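You operate a simulated robot arm through the tools that you are given. There is no shell and no other tool.

The job below is to be done with a simulated two-armed robot. You get a single attempt, and the scene is never put back.

JOB
Test the cup on the grey meter and give it the plant food that FEED shows.
Fine: test first; as many pumps as the number, none in the other sample cups; in the shaker, tank switch at FOOD; swing the spout aside again. Set down upright: yellow sample cup. Where these are worked on the way, their far stop is far enough and under half their travel is too little: swing spout.

Only the result counts: the job must be done as asked and must still hold three seconds after the hand-in. Knocking over, shifting, dropping, spilling or breaking anything else fails it.

ROBOT AND FRAMES
Two 7-joint arms with fingered hands on one trunk that stands fixed in place. Base frame: the origin is at the foot of the trunk, x ahead of it, y to its left, z up; the work surface is at about z = 0.8. Lengths are in m, angles in rad, forces in N, time in s.
The left shoulder is at [0.07, 0.153, 1.147], the right one opposite. With the tool pointing down near the work surface each hand reaches from about 0.1 to 0.86 m from the base axis, measured 20 degrees to its own side. Payload 3.9 kg a hand.
Tool frame (each hand has its own): the origin (TCP) lies between the finger pads and is the grasp point; the fingertips stand 0.03 m ahead of it; z points along the fingers, y is the line along which they close. Largest opening 0.104 m; the body of the gripper starts 0.035 m behind the TCP. The gripper is a hand of 4 fingers: y runs from the thumb to the fingers, the wrist lies at [-0.017, -0.104, -0.178] in the tool frame.
Orientation is told as [roll, pitch, yaw] about the base's x, y, z axes, in that order, counted from this pose: with the fingers straight down and the wrist toward the robot, the tool's x, y and z point along [0, 1, 0], [1, 0, 0] and [0, 0, -1] of the base frame.

CONTROLS
- The arms move only by the tool nudge_tool. It takes "left_increments", "right_increments" or both (then of equal length, played together; a hand with none holds still); each is a list of rows, each a list of 6 numbers: the shift along the tool's x, y, z in units of 150 mm (1.0 is 150 mm), then the turn, a rotation vector about the tool's x, y, z in units of 45 degrees (1.0 is 45 degrees). In form: [[x, y, z, ax, ay, az], ...]. A call has 1 to 20 rows; each row is the pose to reach, as a shift and turn from the pose commanded when the call began, along the tool's axes at that moment. A call with a number of a shift or a turn outside -1 to 1 is refused whole. Each row takes 0.2 s and may step no farther than 0.05 m and 0.15 rad from the row before; otherwise, the whole call is refused. Where a pose cannot be reached the arm comes as near as it can. A force on the tool above 40 N (or 10 N above the force at the start of the call, whichever is more), or a blocked arm, ends the call early, and 0.2 s more pass. In this call time passes only in rows, and 0.2 s behind the last. It gives the time, the measured TCP pose, the force on the tool (base axes), the opening and the grip force at its end, in the units of the frame above (readings bear some noise), with the torque about the TCP (base axes, N m) and any sound that the robot's microphone picked up, and new pictures: "show" is both (left out), scene, wrist or none (wrist: the cameras of the hands that moved).
- Cameras (640 x 400 px; columns grow to the right, rows downward): "scene" is now at [0.1213, -0.0587, 1.3886]; the picture's right is [-0.64, -0.77, -0.00], its down [-0.38, 0.31, -0.87] and it looks along [0.67, -0.56, -0.49] (base axes); focal length 352 px, centre (320, 200). "left" rides on the left gripper at [-0.066, -0.09, -0.126] in its tool frame; the picture's right is [-0.78, -0.30, 0.56], its down [0.57, -0.70, 0.42] and it looks along [0.27, 0.65, 0.71] (tool axes); focal length 275 px, centre (320, 200). "right" rides on the right gripper at [0.066, -0.09, -0.126] in its tool frame; the picture's right is [-0.78, 0.30, -0.56], its down [-0.57, -0.70, 0.42] and it looks along [-0.26, 0.65, 0.71] (tool axes); focal length 275 px, centre (320, 200).
- raise_lower(by): slides the trunk up (or, below 0, down) by that many m; the arms and the scene camera ride with it, the base frame stays. It gives what a move gives, with no picture.
- curl_fingers(index, middle, ring, thumb_bend, thumb_turn, hand): sets how far each is bent, from 0 (flat) to 1 (curled in); at 0.3 the hand is open as for a grip, at 0.7 the pads meet at the TCP. One left out holds its place. A second passes; each finger stops where it meets its share of the squeeze, and holds until it gets a number again. It is the only way to open and close the hand. It gives what a move gives, with no picture; readings hold the bend of each and the force on the fingers (four entries, about 0 where the hand has none), thumb and palm. thumb_turn goes from beside the hand (0) to across from the fingers (1), as for a grip.
- pan_tilt(pan, tilt): turns the head with the scene camera to pan (to the left, within 1.501 rad either way) and tilt (down, from -0.506 to 1.204), counted from straight ahead of the robot. It gives what a move gives, and a new picture of the scene camera.
- measure_at(camera, pixels): for up to 12 pixels [column, row] of the newest picture of that camera ("zoom" is the newest enlarged one), the place [x, y, z] in the base frame of the surface seen there, good to about 0.003 m. It takes no simulated time.
- zoom(camera, box): a new picture of the part [left, top, right, bottom] of that camera's present view, enlarged. It takes no simulated time.
- sign_off(): hands the job in; it is judged then, once.

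Unless the task says otherwise, let go and move clear before handing in.

The tools are called by a JSON object that holds its "op" and its "data". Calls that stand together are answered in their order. nudge_tool: Moves the arms, as the interface text tells. Its arguments: {"type":"object","properties":{"left_increments":{"type":"array"},"right_increments":{"type":"array"},"show":{"type":"string","enum":["both","scene","wrist","none"]}},"required":[]} The other tools are called the same way: raise_lower (by) slides the trunk up or down; curl_fingers (index, middle, ring, thumb_bend, thumb_turn, hand) moves the fingers one by one; pan_tilt (pan, tilt) turns the head that bears the scene camera; measure_at (camera, pixels) gives the place of the surface under pixels of a picture; zoom (camera, box) takes an enlarged picture of a part of a camera's view; sign_off () hands the job in.

At the start:

```text
clock: 0.0
left_position: [0.5963, -0.1134, 1.1768]
left_tcp_rot: [0.0, -0.001, -0.001]
left_ft_force: [0.2, 0.6, 0.0]
left_wrist_torque: [-0.02, 0.01, 0.04]
left_width: 0.1038
left_grip_force: 0.2
left_shape: jaw
left_bend: [0.3, 0.3, 0.3, 0.3, 0.97]
left_finger forces: [0.0, 0.0, 0.1, 0.0, 0.0, 0.1]
right_position: [0.3607, -0.4868, 1.1485]
right_tcp_rot: [-0.001, 0.001, 0.0]
right_ft_force: [0.1, -0.6, -0.4]
right_wrist_torque: [-0.02, -0.01, 0.02]
right_width: 0.1035
right_grip_force: 0.0
right_shape: jaw
right_bend: [0.3, 0.3, 0.3, 0.3, 0.97]
right_finger forces: [0.0, 0.0, 0.0, 0.0, 0.1, 0.0]
trunk travel left (down, up): [-0.6, 0.34]
head pan, tilt: [-0.696, 0.511]
```

scene: 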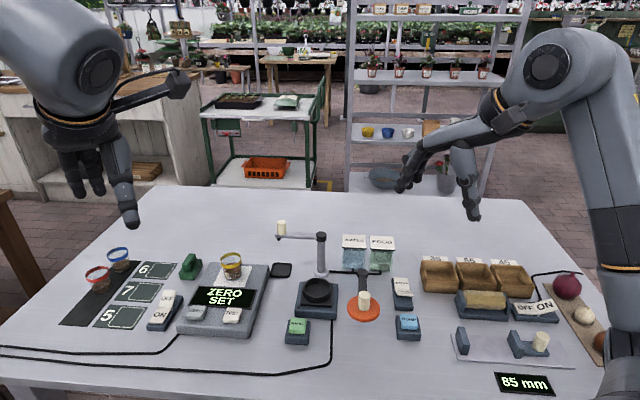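
right: 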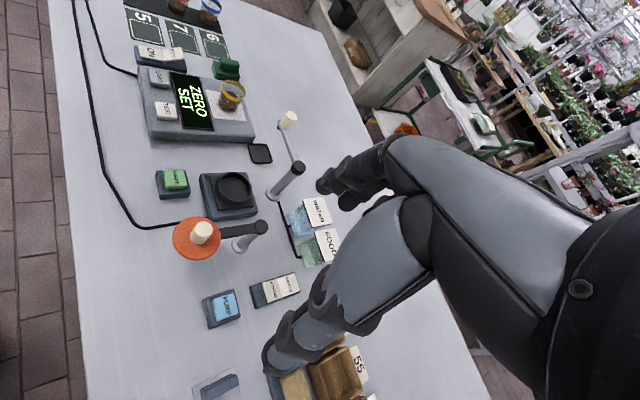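
left: 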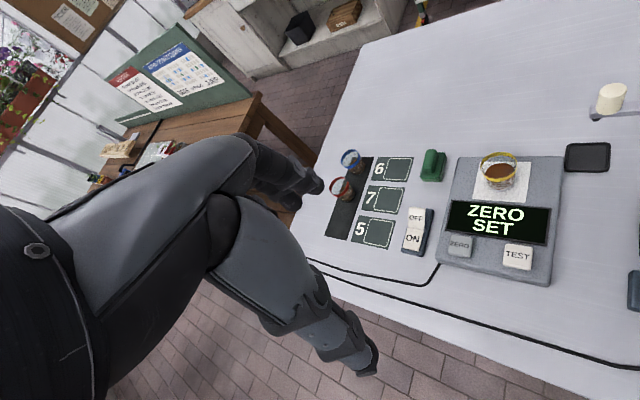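

The scene shows the grey meter (about px 215,300) reading "ZERO SET" with the yellow-rim cup on it, plus a mixer/spout/pump/tank switch to its right. I'll zoom in on the parts before moving.

{"op": "zoom", "data": {"camera": "scene", "box": [60, 220, 300, 370]}}

{"op": "zoom", "data": {"camera": "scene", "box": [260, 210, 440, 350]}}

{"op": "zoom", "data": {"camera": "right", "box": [120, 60, 360, 340]}}

{"op": "zoom", "data": {"camera": "left", "box": [320, 70, 640, 320]}}

{"op": "zoom", "data": {"camera": "left", "box": [60, 20, 280, 160]}}

```text
2.67 times, centred on (180, 295) of scene
```

zoom: 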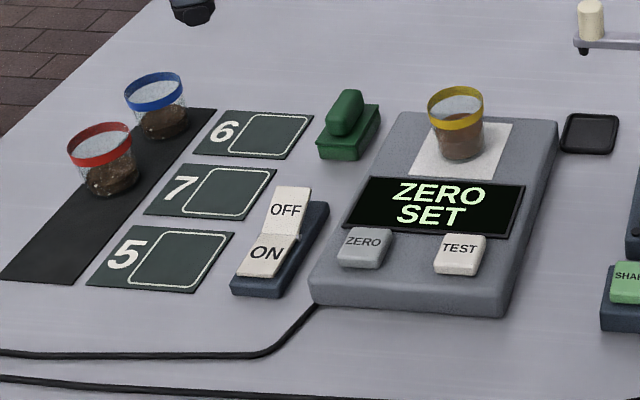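

```text
2.86 times, centred on (350, 280) of scene
```

zoom: 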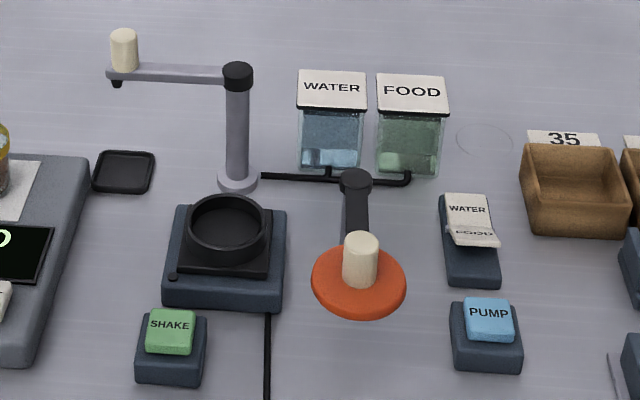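

```text
1.43 times, centred on (240, 200) of right
```

zoom: 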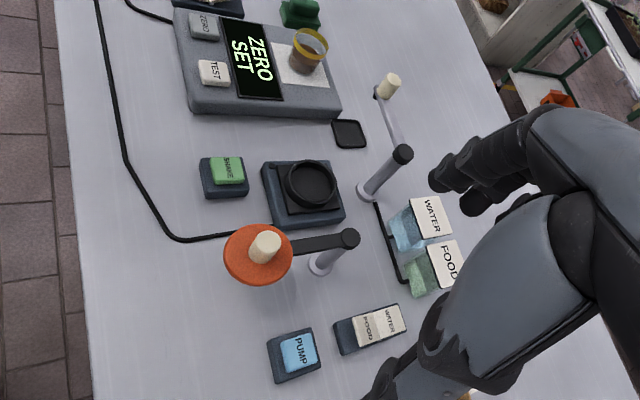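

```text
1.60 times, centred on (480, 195) of left
```

zoom: 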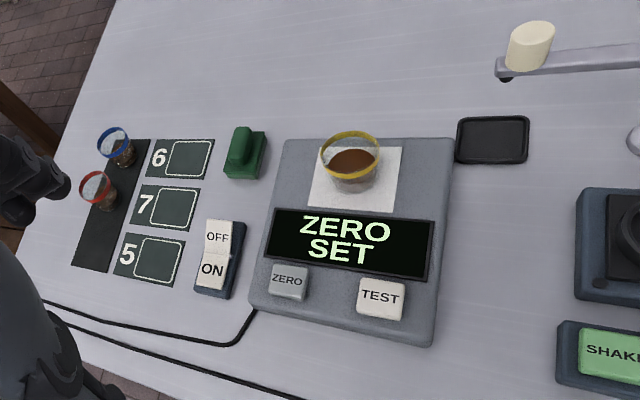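

```text
2.86 times, centred on (170, 90) of left
```

zoom: 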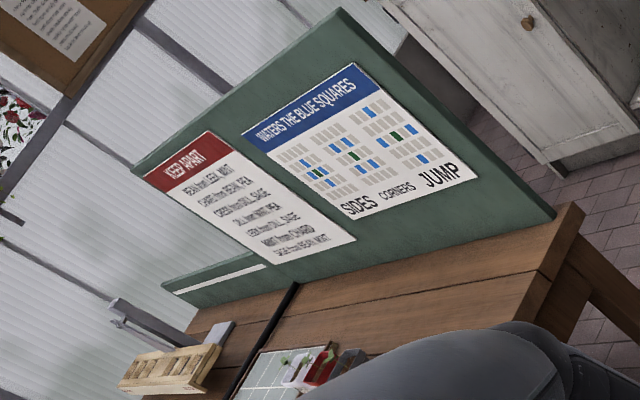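

The pictures show the meter already lit with the yellow cup on its pad, the grey spout arm (nozzle at about px 281,235), the orange lid arm, and the tank rocker and PUMP button. I'll measure the key points next.

{"op": "measure_at", "data": {"camera": "scene", "pixels": [[232, 256], [232, 268], [229, 317], [195, 313], [281, 223], [321, 237], [318, 290], [363, 308], [362, 296], [403, 285], [403, 295], [408, 321]]}}

{"op": "zoom", "data": {"camera": "scene", "box": [375, 265, 435, 345]}}

{"op": "zoom", "data": {"camera": "scene", "box": [180, 240, 280, 340]}}

```text
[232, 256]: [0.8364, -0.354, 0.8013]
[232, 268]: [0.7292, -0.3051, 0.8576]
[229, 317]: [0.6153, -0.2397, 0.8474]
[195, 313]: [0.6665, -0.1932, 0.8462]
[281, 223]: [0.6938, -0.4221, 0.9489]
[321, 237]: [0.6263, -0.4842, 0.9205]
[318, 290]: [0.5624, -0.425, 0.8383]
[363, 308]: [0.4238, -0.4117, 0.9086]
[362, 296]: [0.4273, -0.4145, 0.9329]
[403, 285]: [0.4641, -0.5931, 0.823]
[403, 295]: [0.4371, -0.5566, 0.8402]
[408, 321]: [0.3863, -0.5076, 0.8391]
```

```text
5.00 times, centred on (405, 305) of scene
```

zoom: 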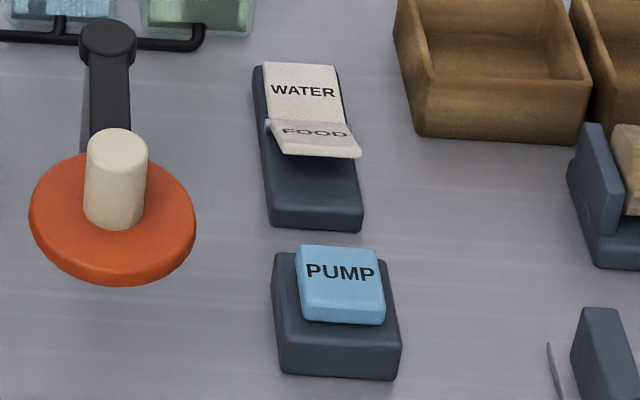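

```text
4.00 times, centred on (230, 290) of scene
```

zoom: 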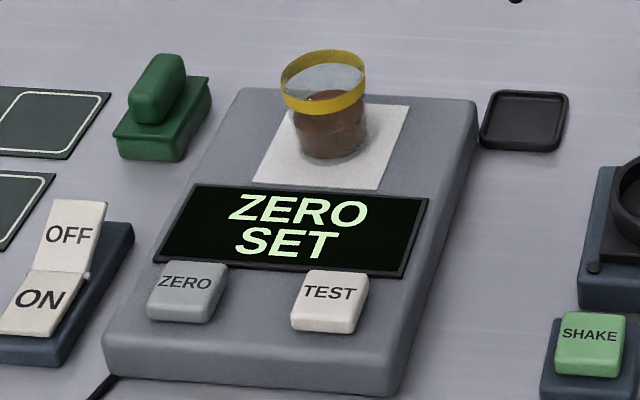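

The tank rocker has WATER pressed (FOOD half raised, px ~403,297), and the meter reads ZERO SET with the cup already in place. I'll measure the cup, shaker ring, spout and switch in finer detail.

{"op": "measure_at", "data": {"camera": "zoom", "pixels": [[323, 105], [283, 90], [364, 88], [320, 55], [325, 150], [303, 145], [352, 145], [330, 292], [330, 322], [187, 285], [565, 335], [525, 120]]}}

{"op": "zoom", "data": {"camera": "scene", "box": [270, 215, 350, 325]}}

```text
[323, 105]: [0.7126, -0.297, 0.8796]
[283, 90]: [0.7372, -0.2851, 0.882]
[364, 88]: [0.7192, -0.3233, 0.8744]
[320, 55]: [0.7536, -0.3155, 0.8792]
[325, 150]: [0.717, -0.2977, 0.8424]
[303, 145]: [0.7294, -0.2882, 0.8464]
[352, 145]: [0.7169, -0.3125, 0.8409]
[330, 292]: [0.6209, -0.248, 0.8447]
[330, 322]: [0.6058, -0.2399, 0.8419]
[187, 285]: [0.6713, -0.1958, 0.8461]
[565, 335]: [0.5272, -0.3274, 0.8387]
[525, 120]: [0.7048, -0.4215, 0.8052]
```

```text
3.64 times, centred on (310, 270) of scene
```

zoom: 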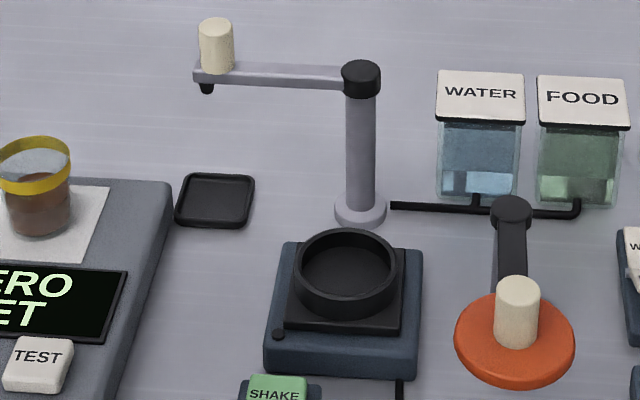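

Now measuring points on the spout, shaker ring, lid and tanks in this enlarged picture.

{"op": "measure_at", "data": {"camera": "zoom", "pixels": [[217, 30], [217, 60], [207, 88], [361, 70], [361, 150], [345, 270], [300, 262], [393, 262], [345, 232], [345, 305], [345, 350], [310, 320]]}}

{"op": "measure_at", "data": {"camera": "scene", "pixels": [[363, 270], [360, 275], [355, 312], [347, 308], [379, 308], [355, 241], [382, 241], [400, 298], [405, 300], [403, 291], [410, 298], [399, 281]]}}

```text
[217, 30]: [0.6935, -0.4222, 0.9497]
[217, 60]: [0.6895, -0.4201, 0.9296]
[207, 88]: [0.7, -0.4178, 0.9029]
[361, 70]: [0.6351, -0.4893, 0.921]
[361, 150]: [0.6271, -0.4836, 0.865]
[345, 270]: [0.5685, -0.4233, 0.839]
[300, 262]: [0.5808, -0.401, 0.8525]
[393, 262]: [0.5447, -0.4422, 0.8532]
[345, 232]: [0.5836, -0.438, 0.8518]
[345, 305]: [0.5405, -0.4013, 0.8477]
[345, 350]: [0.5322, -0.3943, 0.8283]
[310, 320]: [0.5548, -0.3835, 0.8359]
```

```text
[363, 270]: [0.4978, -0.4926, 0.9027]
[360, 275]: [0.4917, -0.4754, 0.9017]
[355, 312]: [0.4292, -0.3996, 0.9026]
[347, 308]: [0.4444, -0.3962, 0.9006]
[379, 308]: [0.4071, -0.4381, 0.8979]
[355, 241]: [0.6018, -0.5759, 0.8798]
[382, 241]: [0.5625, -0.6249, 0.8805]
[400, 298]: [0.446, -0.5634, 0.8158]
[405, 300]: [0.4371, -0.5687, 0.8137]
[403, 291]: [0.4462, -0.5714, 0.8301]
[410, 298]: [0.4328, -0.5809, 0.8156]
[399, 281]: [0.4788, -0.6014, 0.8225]
```

The ring centre is about (0.563, -0.420), the spout pivot (0.630, -0.486) with its nozzle at (0.698, -0.419), so a roughly 90° swing brings it over the ring. I'll shape the right hand into a one-finger pointer and move the left hand out of the way.

{"op": "curl_fingers", "data": {"hand": "right", "index": 0.45, "middle": 1.0, "ring": 1.0, "thumb_bend": 0.3, "thumb_turn": 0.0}}

{"op": "nudge_tool", "data": {"left_increments": [[0.3, 0, 0, 0, 0, 0], [0.6, 0, 0, 0, 0, 0], [0.9, 0, 0, 0, 0, 0], [1.0, 0, 0, 0, 0, 0]], "right_increments": [[0, 0, 0, 0, 0, 0], [0, 0, 0, 0, 0, 0], [0, 0, 0, 0, 0, 0], [0, 0, 0, 0, 0, 0]], "show": "both"}}

```text
clock: 1.0
left_position: [0.5965, -0.1143, 1.176]
left_tcp_rot: [0.001, 0.0, -0.002]
left_ft_force: [-0.3, -0.8, 0.7]
left_wrist_torque: [0.02, 0.0, -0.03]
left_width: 0.1037
left_grip_force: 0.0
left_shape: jaw
left_bend: [0.3, 0.3, 0.3, 0.3, 0.97]
left_finger forces: [0.0, 0.0, 0.0, 0.0, 0.0, 0.0]
right_position: [0.3612, -0.4876, 1.1479]
right_tcp_rot: [0.001, 0.0, -0.001]
right_ft_force: [-1.3, -0.1, -0.9]
right_wrist_torque: [-0.02, 0.0, -0.03]
right_width: 0.1331
right_grip_force: 0.1
right_shape: fingers
right_bend: [0.45, 1.0, 1.0, 0.3, 0.0]
right_finger forces: [0.0, 0.0, 0.1, 0.0, 0.1, 0.0]
trunk travel left (down, up): [-0.6, 0.34]
head pan, tilt: [-0.696, 0.511]
```

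```text
clock: 2.0
left_position: [0.5945, 0.0371, 1.1763]
left_tcp_rot: [-0.001, 0.001, 0.001]
left_ft_force: [1.4, 0.6, -0.8]
left_wrist_torque: [0.0, 0.03, -0.02]
left_width: 0.1035
left_grip_force: 0.1
left_shape: jaw
left_bend: [0.3, 0.3, 0.3, 0.3, 0.97]
left_finger forces: [0.1, 0.0, 0.1, 0.0, 0.0, 0.1]
right_position: [0.3612, -0.4857, 1.1496]
right_tcp_rot: [0.001, -0.001, 0.0]
right_ft_force: [0.9, 0.0, -0.4]
right_wrist_torque: [0.0, 0.0, 0.03]
right_width: 0.1331
right_grip_force: 0.1
right_shape: fingers
right_bend: [0.45, 1.0, 1.0, 0.3, 0.0]
right_finger forces: [0.0, 0.0, 0.0, 0.1, 0.0, 0.0]
trunk travel left (down, up): [-0.6, 0.34]
head pan, tilt: [-0.696, 0.511]
```

scene: 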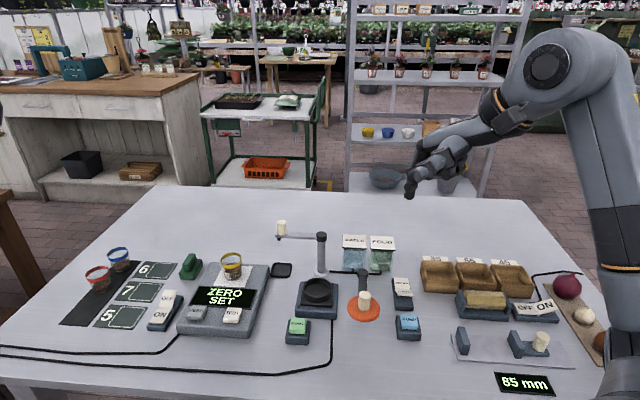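
right: 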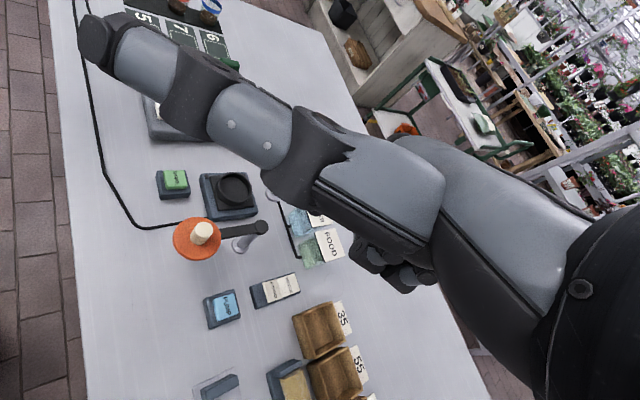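
left: 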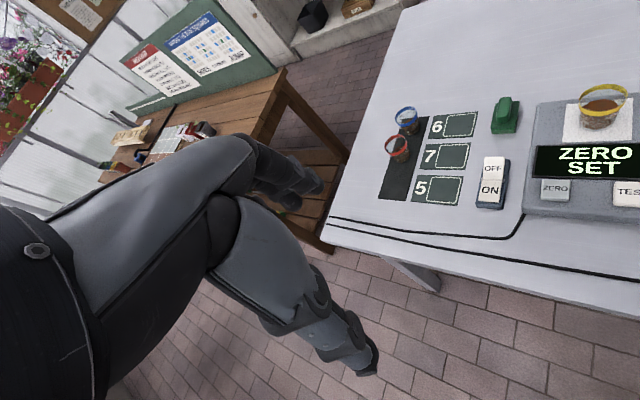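

The thumb at turn 0 sticks far out to the side (px 100-440, 20-200 in the right view), so I'd rather fold it across. I'll zoom on the hand in the scene camera and try another hand shape.

{"op": "curl_fingers", "data": {"hand": "right", "index": 0.5, "middle": 1.0, "ring": 1.0, "thumb_bend": 0.0, "thumb_turn": 1.0}}

{"op": "zoom", "data": {"camera": "scene", "box": [380, 100, 540, 240]}}

{"op": "zoom", "data": {"camera": "right", "box": [0, 0, 640, 400]}}

```text
clock: 3.0
left_position: [0.5955, 0.0369, 1.1771]
left_tcp_rot: [-0.001, 0.002, -0.001]
left_ft_force: [-0.5, -0.5, 0.2]
left_wrist_torque: [-0.01, -0.02, 0.0]
left_width: 0.1037
left_grip_force: 0.1
left_shape: jaw
left_bend: [0.3, 0.3, 0.3, 0.3, 0.97]
left_finger forces: [0.0, 0.0, 0.0, 0.0, 0.0, 0.0]
right_position: [0.3616, -0.486, 1.149]
right_tcp_rot: [0.0, 0.0, 0.0]
right_ft_force: [0.0, 0.4, 0.9]
right_wrist_torque: [-0.02, 0.01, 0.01]
right_width: 0.0979
right_grip_force: 0.1
right_shape: fingers
right_bend: [0.5, 1.0, 1.0, 0.0, 0.94]
right_finger forces: [0.1, 0.2, 0.0, 0.0, 0.1, 0.1]
trunk travel left (down, up): [-0.6, 0.34]
head pan, tilt: [-0.696, 0.511]
```

```text
2.86 times, centred on (460, 170) of scene
```

zoom: 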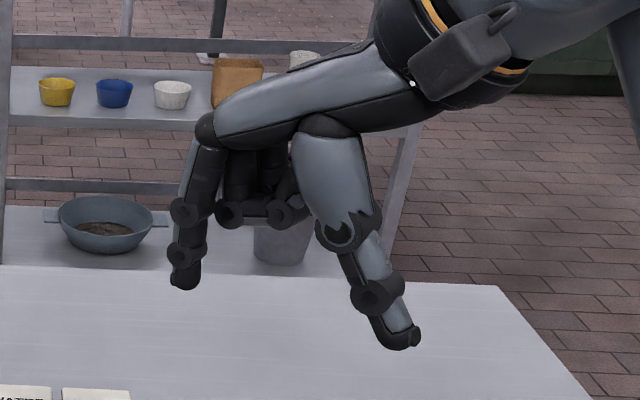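

```text
1.00 times, centred on (320, 200) of right (not enlarged: the box is as wide or as high as the picture)
```

zoom: 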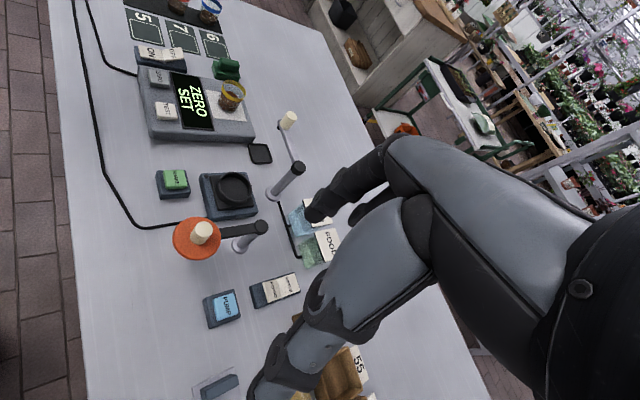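

With the thumb straight it hangs lower than the index, so I'll try the thumb fully curled to leave only the index finger protruding.

{"op": "curl_fingers", "data": {"hand": "right", "index": 0.4, "middle": 1.0, "ring": 1.0, "thumb_bend": 1.0}}

{"op": "zoom", "data": {"camera": "scene", "box": [380, 100, 540, 240]}}

{"op": "measure_at", "data": {"camera": "zoom", "pixels": [[180, 275], [185, 285], [190, 250], [230, 215], [290, 215], [340, 235], [340, 260]]}}

{"op": "zoom", "data": {"camera": "right", "box": [200, 100, 520, 400]}}

```text
clock: 4.0
left_position: [0.5962, 0.036, 1.1771]
left_tcp_rot: [-0.001, -0.001, -0.001]
left_ft_force: [-0.4, 0.0, -0.3]
left_wrist_torque: [0.0, 0.01, -0.03]
left_width: 0.1037
left_grip_force: 0.0
left_shape: jaw
left_bend: [0.3, 0.3, 0.3, 0.3, 0.97]
left_finger forces: [0.1, 0.0, 0.0, 0.0, 0.1, 0.0]
right_position: [0.3612, -0.4874, 1.1474]
right_tcp_rot: [0.001, 0.0, 0.0]
right_ft_force: [-0.7, -0.1, -0.1]
right_wrist_torque: [0.0, 0.01, 0.01]
right_width: 0.0211
right_grip_force: 0.1
right_shape: fingers
right_bend: [0.38, 1.0, 1.0, 0.95, 1.0]
right_finger forces: [0.0, 0.1, 0.0, 0.0, 0.1, 0.1]
trunk travel left (down, up): [-0.6, 0.34]
head pan, tilt: [-0.696, 0.511]
```

```text
2.86 times, centred on (460, 170) of scene
```

zoom: 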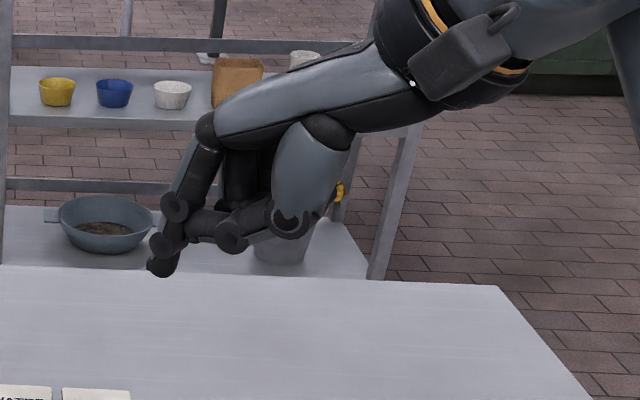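

```text
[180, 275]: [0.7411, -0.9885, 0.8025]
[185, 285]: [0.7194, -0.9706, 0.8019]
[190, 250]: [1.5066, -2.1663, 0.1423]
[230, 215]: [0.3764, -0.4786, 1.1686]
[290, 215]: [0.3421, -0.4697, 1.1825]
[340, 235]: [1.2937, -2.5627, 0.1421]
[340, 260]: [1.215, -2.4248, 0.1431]
```

```text
1.33 times, centred on (360, 250) of right
```

zoom: 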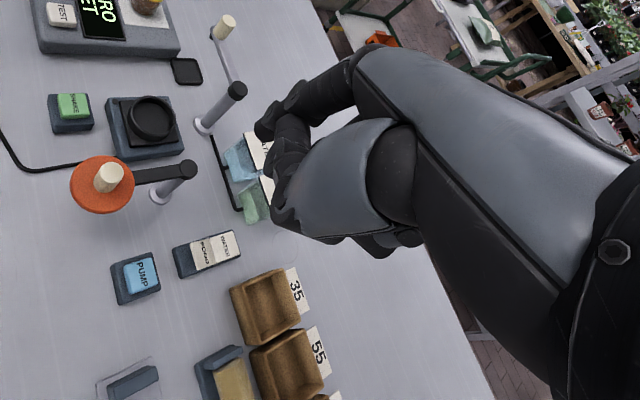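

The index tip now leads the hand (zoom px ~160,270). I'll re-zoom on the scene view and measure the fingertip and the curled knuckles in the base frame.

{"op": "zoom", "data": {"camera": "scene", "box": [390, 140, 480, 200]}}

{"op": "measure_at", "data": {"camera": "zoom", "pixels": [[100, 385], [110, 370], [90, 360], [120, 330], [130, 250], [200, 290], [300, 310], [330, 290], [455, 240], [480, 200]]}}

```text
6.67 times, centred on (435, 170) of scene
```

zoom: 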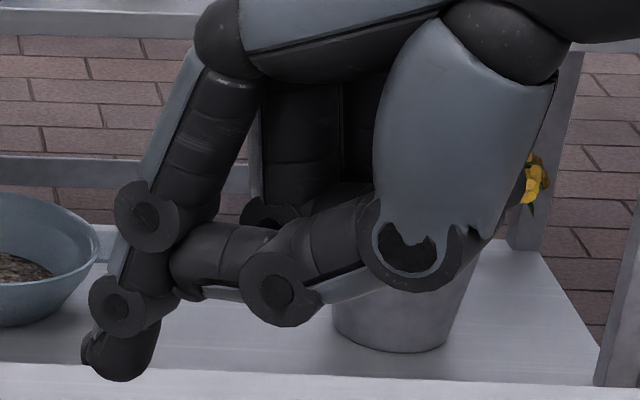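

```text
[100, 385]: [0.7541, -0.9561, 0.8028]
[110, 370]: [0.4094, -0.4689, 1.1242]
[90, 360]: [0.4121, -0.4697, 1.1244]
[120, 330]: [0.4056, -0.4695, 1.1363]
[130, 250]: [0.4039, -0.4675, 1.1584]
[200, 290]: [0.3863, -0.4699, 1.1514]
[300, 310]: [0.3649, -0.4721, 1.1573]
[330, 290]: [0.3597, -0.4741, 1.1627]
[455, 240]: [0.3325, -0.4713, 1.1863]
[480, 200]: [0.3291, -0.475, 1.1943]
```

The index tip sits at about TCP + (0.050, 0.008, -0.031) in base axes. I'll move the right hand up-and-over toward a spot above TEST (0.613, -0.244), staying above the spout's top (0.952).

{"op": "nudge_tool", "data": {"right_increments": [[0.187, 0.16, 0.107, 0, 0, 0], [0.373, 0.32, 0.213, 0, 0, 0], [0.56, 0.48, 0.32, 0, 0, 0], [0.747, 0.64, 0.427, 0, 0, 0], [0.933, 0.8, 0.533, 0, 0, 0]], "show": "none"}}

{"op": "nudge_tool", "data": {"right_increments": [[0.2, 0.18, 0.2, 0, 0, 0], [0.4, 0.36, 0.4, 0, 0, 0], [0.633, 0.547, 0.6, 0, 0, 0]], "show": "both"}}

```text
clock: 5.2
left_position: [0.5966, 0.0378, 1.1761]
left_tcp_rot: [-0.005, 0.002, 0.002]
left_ft_force: [0.5, 0.5, 1.1]
left_wrist_torque: [-0.01, -0.02, -0.01]
left_width: 0.1035
left_grip_force: 0.0
left_shape: jaw
left_bend: [0.3, 0.3, 0.3, 0.3, 0.97]
left_finger forces: [0.0, 0.0, 0.0, 0.0, 0.0, 0.0]
right_position: [0.4936, -0.3577, 1.0533]
right_tcp_rot: [-0.001, -0.001, 0.001]
right_ft_force: [0.6, -0.3, 0.5]
right_wrist_torque: [0.01, 0.03, -0.02]
right_width: 0.0212
right_grip_force: 0.0
right_shape: fingers
right_bend: [0.38, 1.0, 1.0, 0.95, 1.0]
right_finger forces: [0.0, 0.0, 0.0, 0.0, 0.1, 0.1]
right hand out of reach, approached as far as the arm can: row 1, 2, 3, 4, 5
trunk travel left (down, up): [-0.6, 0.34]
head pan, tilt: [-0.696, 0.511]
```

```text
refused: row 1 steps farther than a row can; nothing moved
```

The arm reported an approach "as far as it can" (at 0.494,-0.358,1.053), and the second call was refused for step size. I'll continue in smaller steps toward a lower point and see if it tracks again.

{"op": "nudge_tool", "data": {"right_increments": [[0.0, 0.0, 0.2, 0, 0, 0], [0.15, 0.1, 0.4, 0, 0, 0], [0.35, 0.25, 0.5, 0, 0, 0]], "show": "both"}}

```text
clock: 6.0
left_position: [0.5965, 0.0375, 1.1755]
left_tcp_rot: [-0.001, 0.001, 0.003]
left_ft_force: [1.0, 0.1, -0.5]
left_wrist_torque: [0.0, 0.01, 0.0]
left_width: 0.1039
left_grip_force: 0.1
left_shape: jaw
left_bend: [0.3, 0.3, 0.3, 0.3, 0.97]
left_finger forces: [0.0, 0.0, 0.1, 0.0, 0.1, 0.0]
right_position: [0.5331, -0.3036, 0.9743]
right_tcp_rot: [-0.001, 0.0, 0.001]
right_ft_force: [0.4, 0.6, -0.2]
right_wrist_torque: [0.01, 0.01, -0.02]
right_width: 0.0211
right_grip_force: 0.0
right_shape: fingers
right_bend: [0.38, 1.0, 1.0, 0.95, 1.0]
right_finger forces: [0.1, 0.0, 0.0, 0.1, 0.0, 0.0]
trunk travel left (down, up): [-0.6, 0.34]
head pan, tilt: [-0.696, 0.511]
```

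scene: 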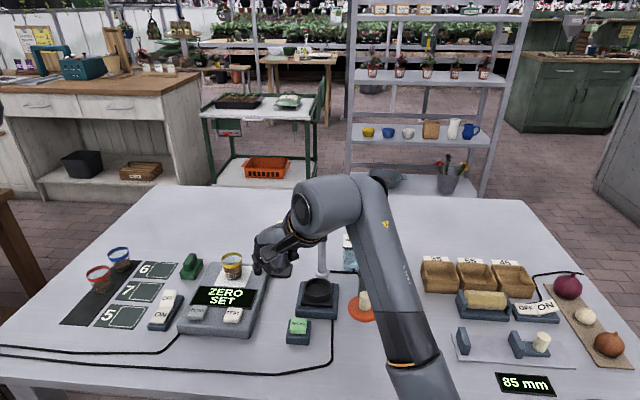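
right: 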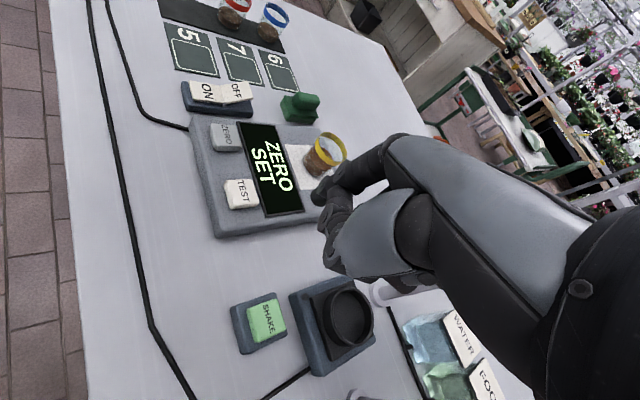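

It tracks again: TCP (0.533,-0.304,0.974). I'll move over TEST with the fingertip a few centimetres above the button.

{"op": "nudge_tool", "data": {"right_increments": [[0.17, 0.1, 0.1, 0, 0, 0], [0.347, 0.2, 0.293, 0, 0, 0]], "show": "both"}}

{"op": "zoom", "data": {"camera": "scene", "box": [180, 240, 300, 330]}}

{"op": "zoom", "data": {"camera": "right", "box": [180, 80, 440, 280]}}

```text
clock: 6.6
left_position: [0.5948, 0.0367, 1.1769]
left_tcp_rot: [0.001, 0.001, 0.001]
left_ft_force: [-0.1, -0.6, -0.2]
left_wrist_torque: [0.0, -0.01, 0.02]
left_width: 0.1037
left_grip_force: 0.1
left_shape: jaw
left_bend: [0.3, 0.3, 0.3, 0.3, 0.97]
left_finger forces: [0.1, 0.0, 0.0, 0.1, 0.0, 0.0]
right_position: [0.5597, -0.2611, 0.9322]
right_tcp_rot: [0.001, -0.001, 0.008]
right_ft_force: [0.7, -0.5, 0.7]
right_wrist_torque: [0.04, 0.01, -0.02]
right_width: 0.0211
right_grip_force: 0.0
right_shape: fingers
right_bend: [0.38, 1.0, 1.0, 0.95, 1.0]
right_finger forces: [0.1, 0.0, 0.0, 0.0, 0.0, 0.1]
right hand out of reach, approached as far as the arm can: row 2
trunk travel left (down, up): [-0.6, 0.34]
head pan, tilt: [-0.696, 0.511]
```

scene: 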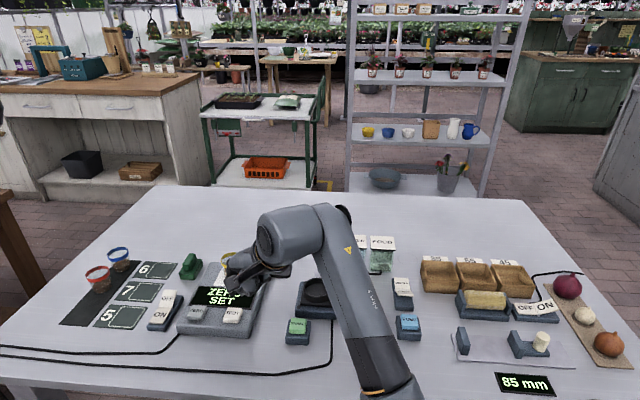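
right: 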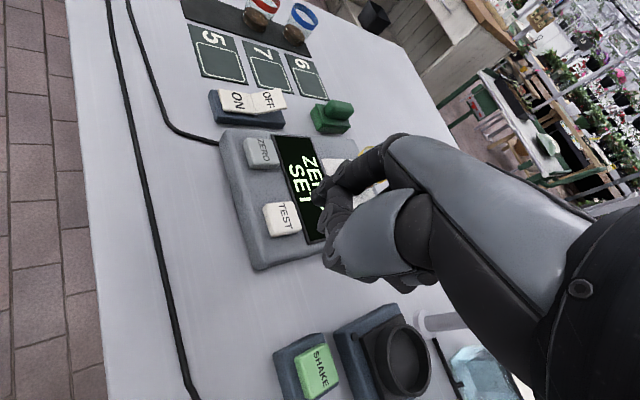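

```text
4.44 times, centred on (240, 285) of scene
```

zoom: 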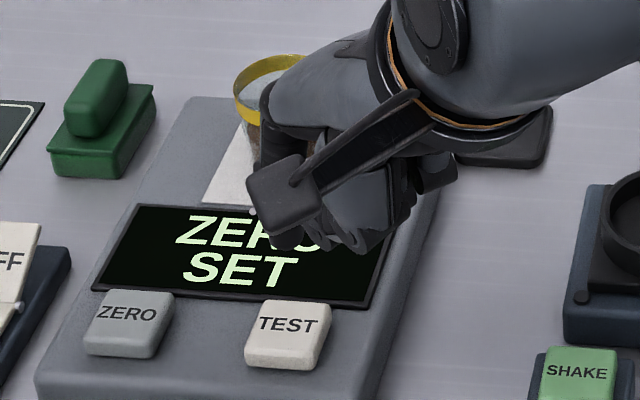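

```text
2.00 times, centred on (310, 180) of right
```

zoom: 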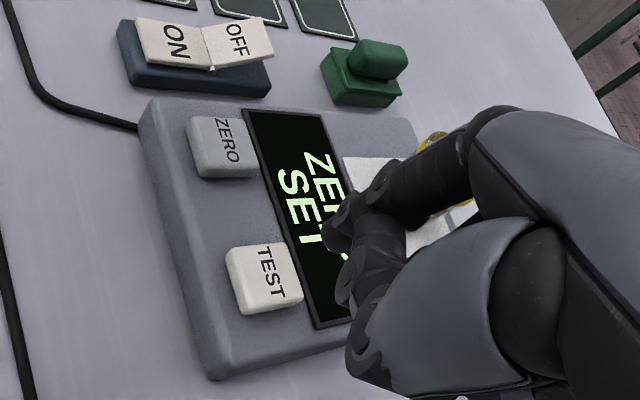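

The index tip shows at right-zoom px (335,240); I'll measure it to verify its offset to TEST before pressing.

{"op": "measure_at", "data": {"camera": "zoom", "pixels": [[332, 240], [345, 225], [340, 210], [375, 180], [345, 290], [355, 340], [265, 265], [265, 290], [285, 260], [245, 275]]}}

```text
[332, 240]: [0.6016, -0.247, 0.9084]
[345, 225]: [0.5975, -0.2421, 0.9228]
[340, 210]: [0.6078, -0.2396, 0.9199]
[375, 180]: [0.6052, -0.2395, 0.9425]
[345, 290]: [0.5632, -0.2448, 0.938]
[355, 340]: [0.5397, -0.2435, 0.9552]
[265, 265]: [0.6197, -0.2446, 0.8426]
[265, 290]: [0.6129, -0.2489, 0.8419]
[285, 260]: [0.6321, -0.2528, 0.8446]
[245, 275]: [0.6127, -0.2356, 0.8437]
```

The tip is at about (0.605,-0.249,0.903) and TEST centre at (0.615,-0.245,0.843). I'll descend 50 mm with a small correction, then press gently.

{"op": "nudge_tool", "data": {"right_increments": [[0.02, 0.05, 0.15, 0, 0, 0], [0.02, 0.05, 0.3, 0, 0, 0]], "show": "wrist"}}

{"op": "zoom", "data": {"camera": "right", "box": [240, 120, 400, 260]}}

```text
clock: 7.2
left_position: [0.5951, 0.0351, 1.1772]
left_tcp_rot: [-0.001, 0.0, -0.001]
left_ft_force: [-0.1, -0.1, 0.5]
left_wrist_torque: [0.0, 0.03, 0.02]
left_width: 0.1037
left_grip_force: 0.0
left_shape: jaw
left_bend: [0.3, 0.3, 0.3, 0.3, 0.97]
left_finger forces: [0.0, 0.1, 0.0, 0.0, 0.0, 0.1]
right_position: [0.5655, -0.2611, 0.8852]
right_tcp_rot: [0.003, -0.002, 0.009]
right_ft_force: [0.9, -0.2, -0.7]
right_wrist_torque: [0.01, 0.03, 0.01]
right_width: 0.0213
right_grip_force: 0.0
right_shape: fingers
right_bend: [0.38, 1.0, 1.0, 0.95, 1.0]
right_finger forces: [0.0, 0.1, 0.0, 0.1, 0.0, 0.0]
right hand out of reach, approached as far as the arm can: row 1
trunk travel left (down, up): [-0.6, 0.34]
head pan, tilt: [-0.696, 0.511]
```

right: 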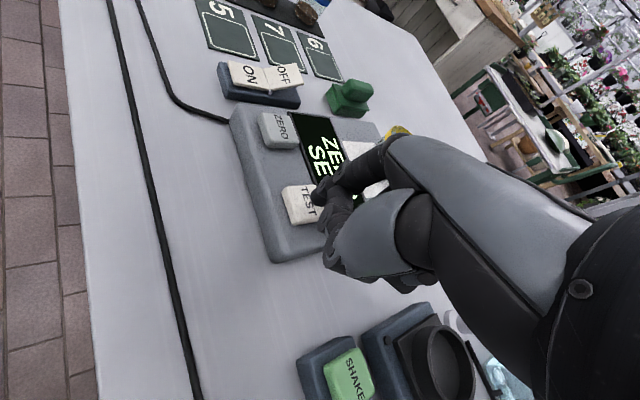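

```text
2.86 times, centred on (320, 190) of right
```

zoom: 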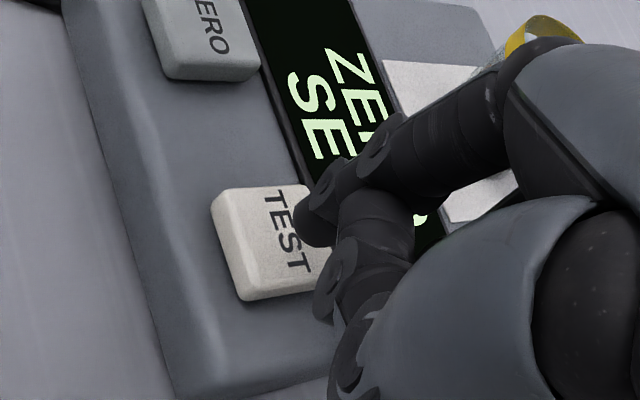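

The fingertip is right over TEST (zoom px 315,215). I'll press down in small steps and watch the force.

{"op": "nudge_tool", "data": {"right_increments": [[0, 0, 0.04, 0, 0, 0], [0, 0, 0.08, 0, 0, 0], [0, 0, 0.11, 0, 0, 0]], "show": "both"}}

{"op": "zoom", "data": {"camera": "right", "box": [240, 120, 400, 260]}}

```text
clock: 8.0
left_position: [0.5954, 0.036, 1.1776]
left_tcp_rot: [0.0, 0.0, 0.0]
left_ft_force: [0.5, 0.0, 0.7]
left_wrist_torque: [-0.02, 0.04, 0.01]
left_width: 0.1038
left_grip_force: 0.0
left_shape: jaw
left_bend: [0.3, 0.3, 0.3, 0.3, 0.97]
left_finger forces: [0.1, 0.0, 0.1, 0.0, 0.0, 0.0]
right_position: [0.5656, -0.2594, 0.87]
right_tcp_rot: [0.005, -0.002, 0.006]
right_ft_force: [-0.1, -0.7, 1.9]
right_wrist_torque: [0.0, -0.07, -0.04]
right_width: 0.0214
right_grip_force: 1.4
right_shape: fingers
right_bend: [0.38, 1.0, 1.0, 0.95, 1.0]
right_finger forces: [1.8, 0.0, 0.0, 0.1, 0.0, 0.1]
trunk travel left (down, up): [-0.6, 0.34]
head pan, tilt: [-0.696, 0.511]
```

scene: 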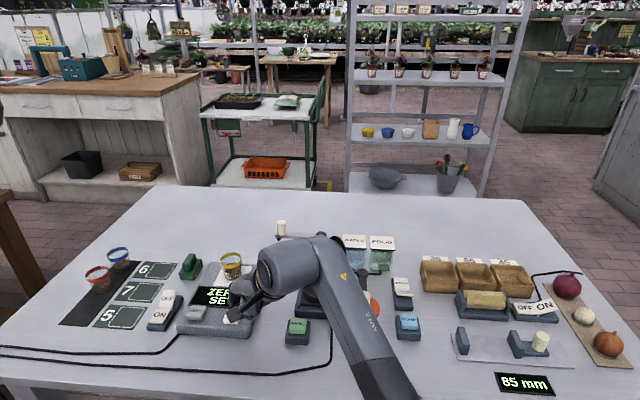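
right: 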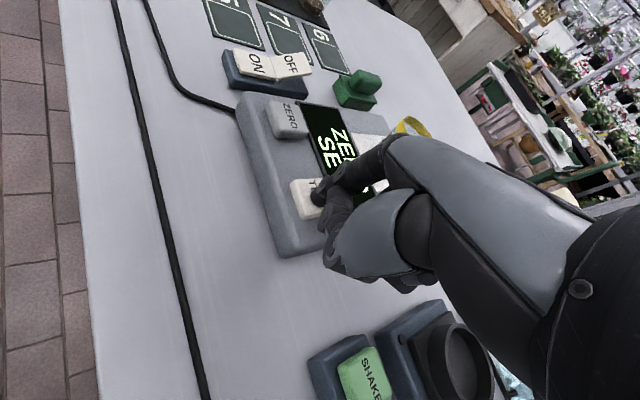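

```text
2.86 times, centred on (320, 190) of right
```

zoom: 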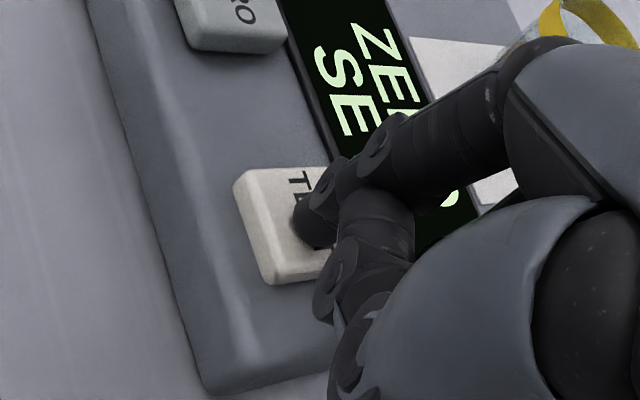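

Light contact (about 1.8 N on the index) with the button and the display unchanged. I'll press a bit further in small steps.

{"op": "nudge_tool", "data": {"right_increments": [[0, 0, 0.02, 0, 0, 0], [0, 0, 0.035, 0, 0, 0], [0, 0, 0.05, 0, 0, 0]], "show": "wrist"}}

{"op": "zoom", "data": {"camera": "right", "box": [240, 100, 400, 240]}}

```text
clock: 8.8
left_position: [0.5935, 0.0353, 1.1786]
left_tcp_rot: [0.001, -0.003, -0.001]
left_ft_force: [0.3, 0.7, -0.1]
left_wrist_torque: [0.0, -0.03, -0.04]
left_width: 0.1037
left_grip_force: 0.1
left_shape: jaw
left_bend: [0.3, 0.3, 0.3, 0.3, 0.97]
left_finger forces: [0.1, 0.0, 0.1, 0.0, 0.0, 0.0]
right_position: [0.5651, -0.2604, 0.8642]
right_tcp_rot: [0.003, -0.008, 0.005]
right_ft_force: [-1.8, -1.4, 10.0]
right_wrist_torque: [0.11, -0.45, -0.11]
right_width: 0.022
right_grip_force: 4.9
right_shape: fingers
right_bend: [0.37, 1.0, 1.0, 0.96, 1.0]
right_finger forces: [9.7, 0.0, 0.1, 0.0, 0.0, 0.1]
trunk travel left (down, up): [-0.6, 0.34]
head pan, tilt: [-0.696, 0.511]
heard: click
```

right: 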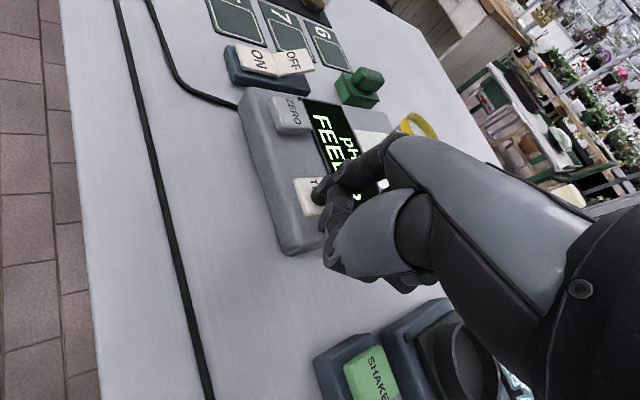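

```text
2.86 times, centred on (320, 170) of right
```

zoom: 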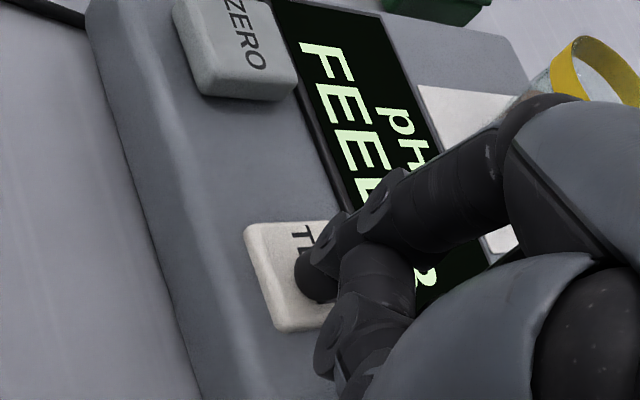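

A click, and the display now shows "pH … / FEED …". I'll lift the finger and pull back toward the robot to read the number.

{"op": "nudge_tool", "data": {"right_increments": [[0, 0, -0.1, 0, 0, 0], [0, 0, -0.3, 0, 0, 0], [-0.1, -0.1, -0.6, 0, 0, 0], [-0.3, -0.25, -0.75, 0, 0, 0], [-0.6, -0.4, -0.75, 0, 0, 0]], "show": "both"}}

{"op": "zoom", "data": {"camera": "scene", "box": [180, 240, 300, 340]}}

{"op": "zoom", "data": {"camera": "right", "box": [160, 60, 400, 260]}}

```text
refused: row 5 steps farther than a row can; nothing moved
```

```text
4.00 times, centred on (240, 290) of scene
```

zoom: 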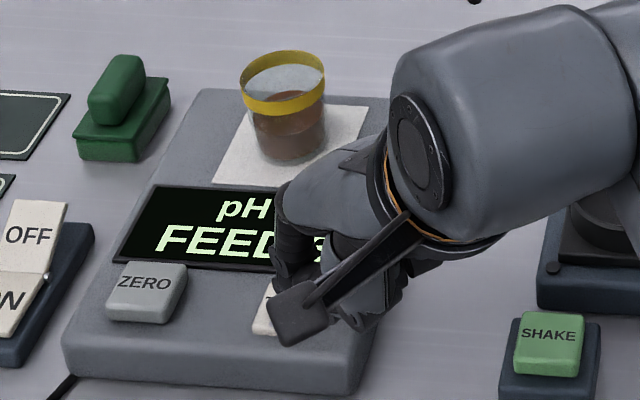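

```text
2.00 times, centred on (280, 160) of right
```

zoom: 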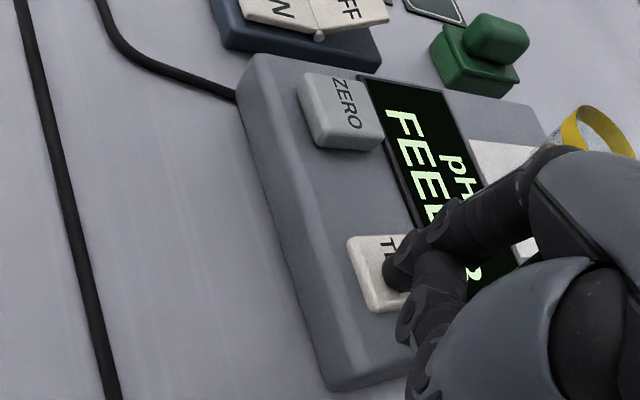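

The FEED number is still hidden by the hand; the last call was refused for a slightly large step. I'll lift and back off with smaller steps.

{"op": "nudge_tool", "data": {"right_increments": [[0, 0, -0.1, 0, 0, 0], [0, 0, -0.3, 0, 0, 0], [-0.1, -0.05, -0.55, 0, 0, 0], [-0.25, -0.15, -0.75, 0, 0, 0], [-0.5, -0.3, -0.8, 0, 0, 0], [-0.75, -0.5, -0.85, 0, 0, 0]], "show": "both"}}

{"op": "zoom", "data": {"camera": "scene", "box": [180, 240, 300, 340]}}

{"op": "zoom", "data": {"camera": "right", "box": [120, 60, 360, 260]}}

```text
clock: 10.2
left_position: [0.5945, 0.0347, 1.1784]
left_tcp_rot: [0.001, -0.001, 0.0]
left_ft_force: [-0.2, -0.1, 1.4]
left_wrist_torque: [-0.01, 0.04, 0.02]
left_width: 0.1036
left_grip_force: 0.0
left_shape: jaw
left_bend: [0.3, 0.3, 0.3, 0.3, 0.97]
left_finger forces: [0.0, 0.0, 0.0, 0.1, 0.1, 0.0]
right_position: [0.4904, -0.3722, 0.9886]
right_tcp_rot: [0.0, -0.003, 0.0]
right_ft_force: [-0.1, -0.3, 0.2]
right_wrist_torque: [0.0, -0.01, -0.02]
right_width: 0.0217
right_grip_force: 0.1
right_shape: fingers
right_bend: [0.37, 1.0, 1.0, 0.96, 1.0]
right_finger forces: [0.1, 0.0, 0.1, 0.0, 0.0, 0.0]
right hand out of reach, approached as far as the arm can: row 2
trunk travel left (down, up): [-0.6, 0.34]
head pan, tilt: [-0.696, 0.511]
```

scene: 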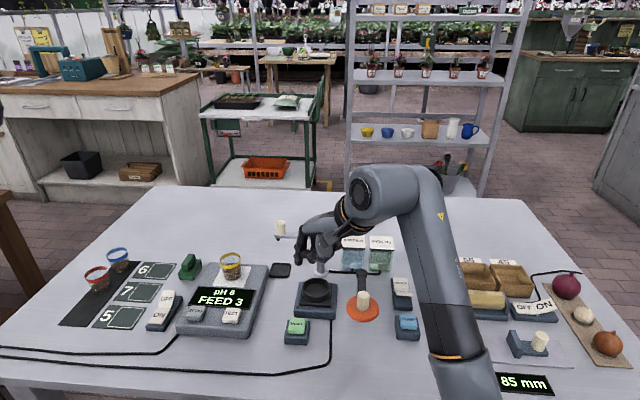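
right: 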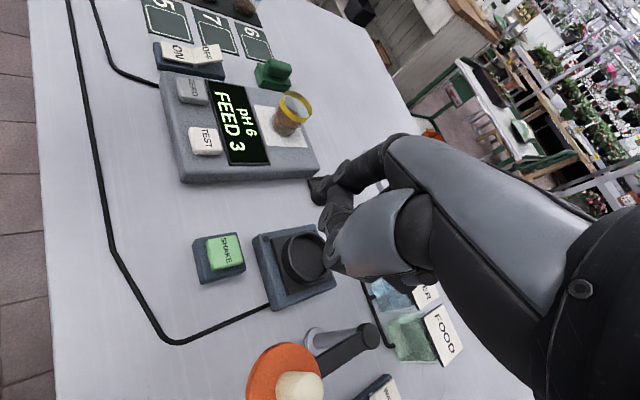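

```text
4.00 times, centred on (240, 290) of scene
```

zoom: 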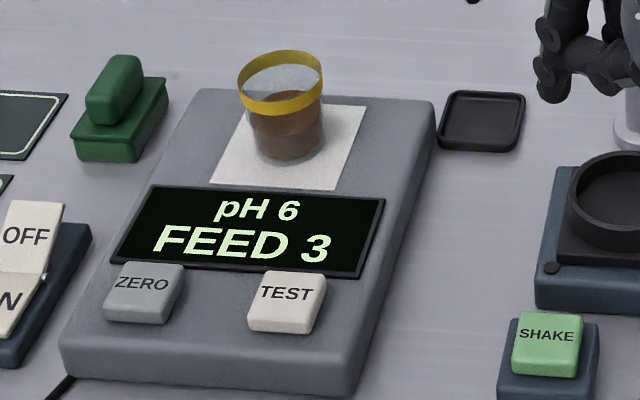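

```text
2.00 times, centred on (240, 160) of right
```

zoom: 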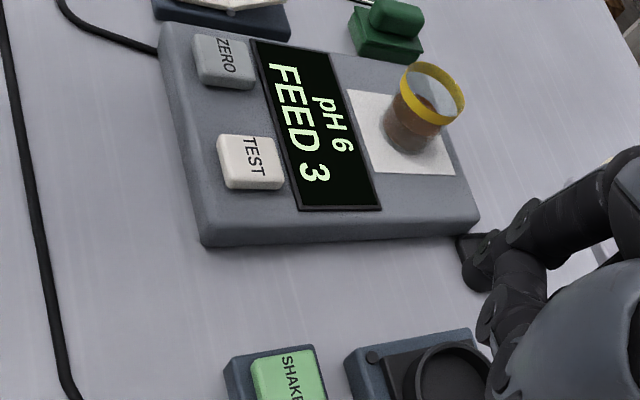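

The meter reads pH 6 / FEED 3, so 3 pumps of FOOD. Next I need the tank rocker on FOOD; I'll look closely at it and measure before moving there.

{"op": "zoom", "data": {"camera": "scene", "box": [375, 265, 435, 345]}}

{"op": "measure_at", "data": {"camera": "zoom", "pixels": [[270, 122], [333, 124], [360, 155], [288, 153], [315, 140], [300, 90], [315, 200], [340, 290], [305, 255], [375, 255], [380, 315], [305, 315]]}}

{"op": "measure_at", "data": {"camera": "scene", "pixels": [[465, 285], [475, 262], [500, 265], [470, 300]]}}

```text
5.00 times, centred on (405, 305) of scene
```

zoom: 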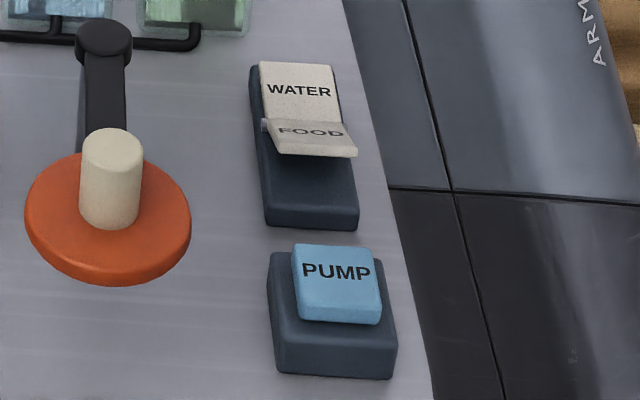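

```text
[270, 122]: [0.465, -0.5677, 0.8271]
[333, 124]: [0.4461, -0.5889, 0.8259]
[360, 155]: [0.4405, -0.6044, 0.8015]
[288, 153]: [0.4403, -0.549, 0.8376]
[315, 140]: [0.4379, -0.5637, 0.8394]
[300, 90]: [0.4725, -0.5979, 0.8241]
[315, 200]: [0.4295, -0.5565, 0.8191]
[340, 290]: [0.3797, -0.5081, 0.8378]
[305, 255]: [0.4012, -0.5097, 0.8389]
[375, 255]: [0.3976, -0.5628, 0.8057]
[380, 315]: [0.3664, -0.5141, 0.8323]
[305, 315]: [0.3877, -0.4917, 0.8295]
```

```text
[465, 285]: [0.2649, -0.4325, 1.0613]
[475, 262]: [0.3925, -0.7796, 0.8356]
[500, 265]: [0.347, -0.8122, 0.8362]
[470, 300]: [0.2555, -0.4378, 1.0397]
```

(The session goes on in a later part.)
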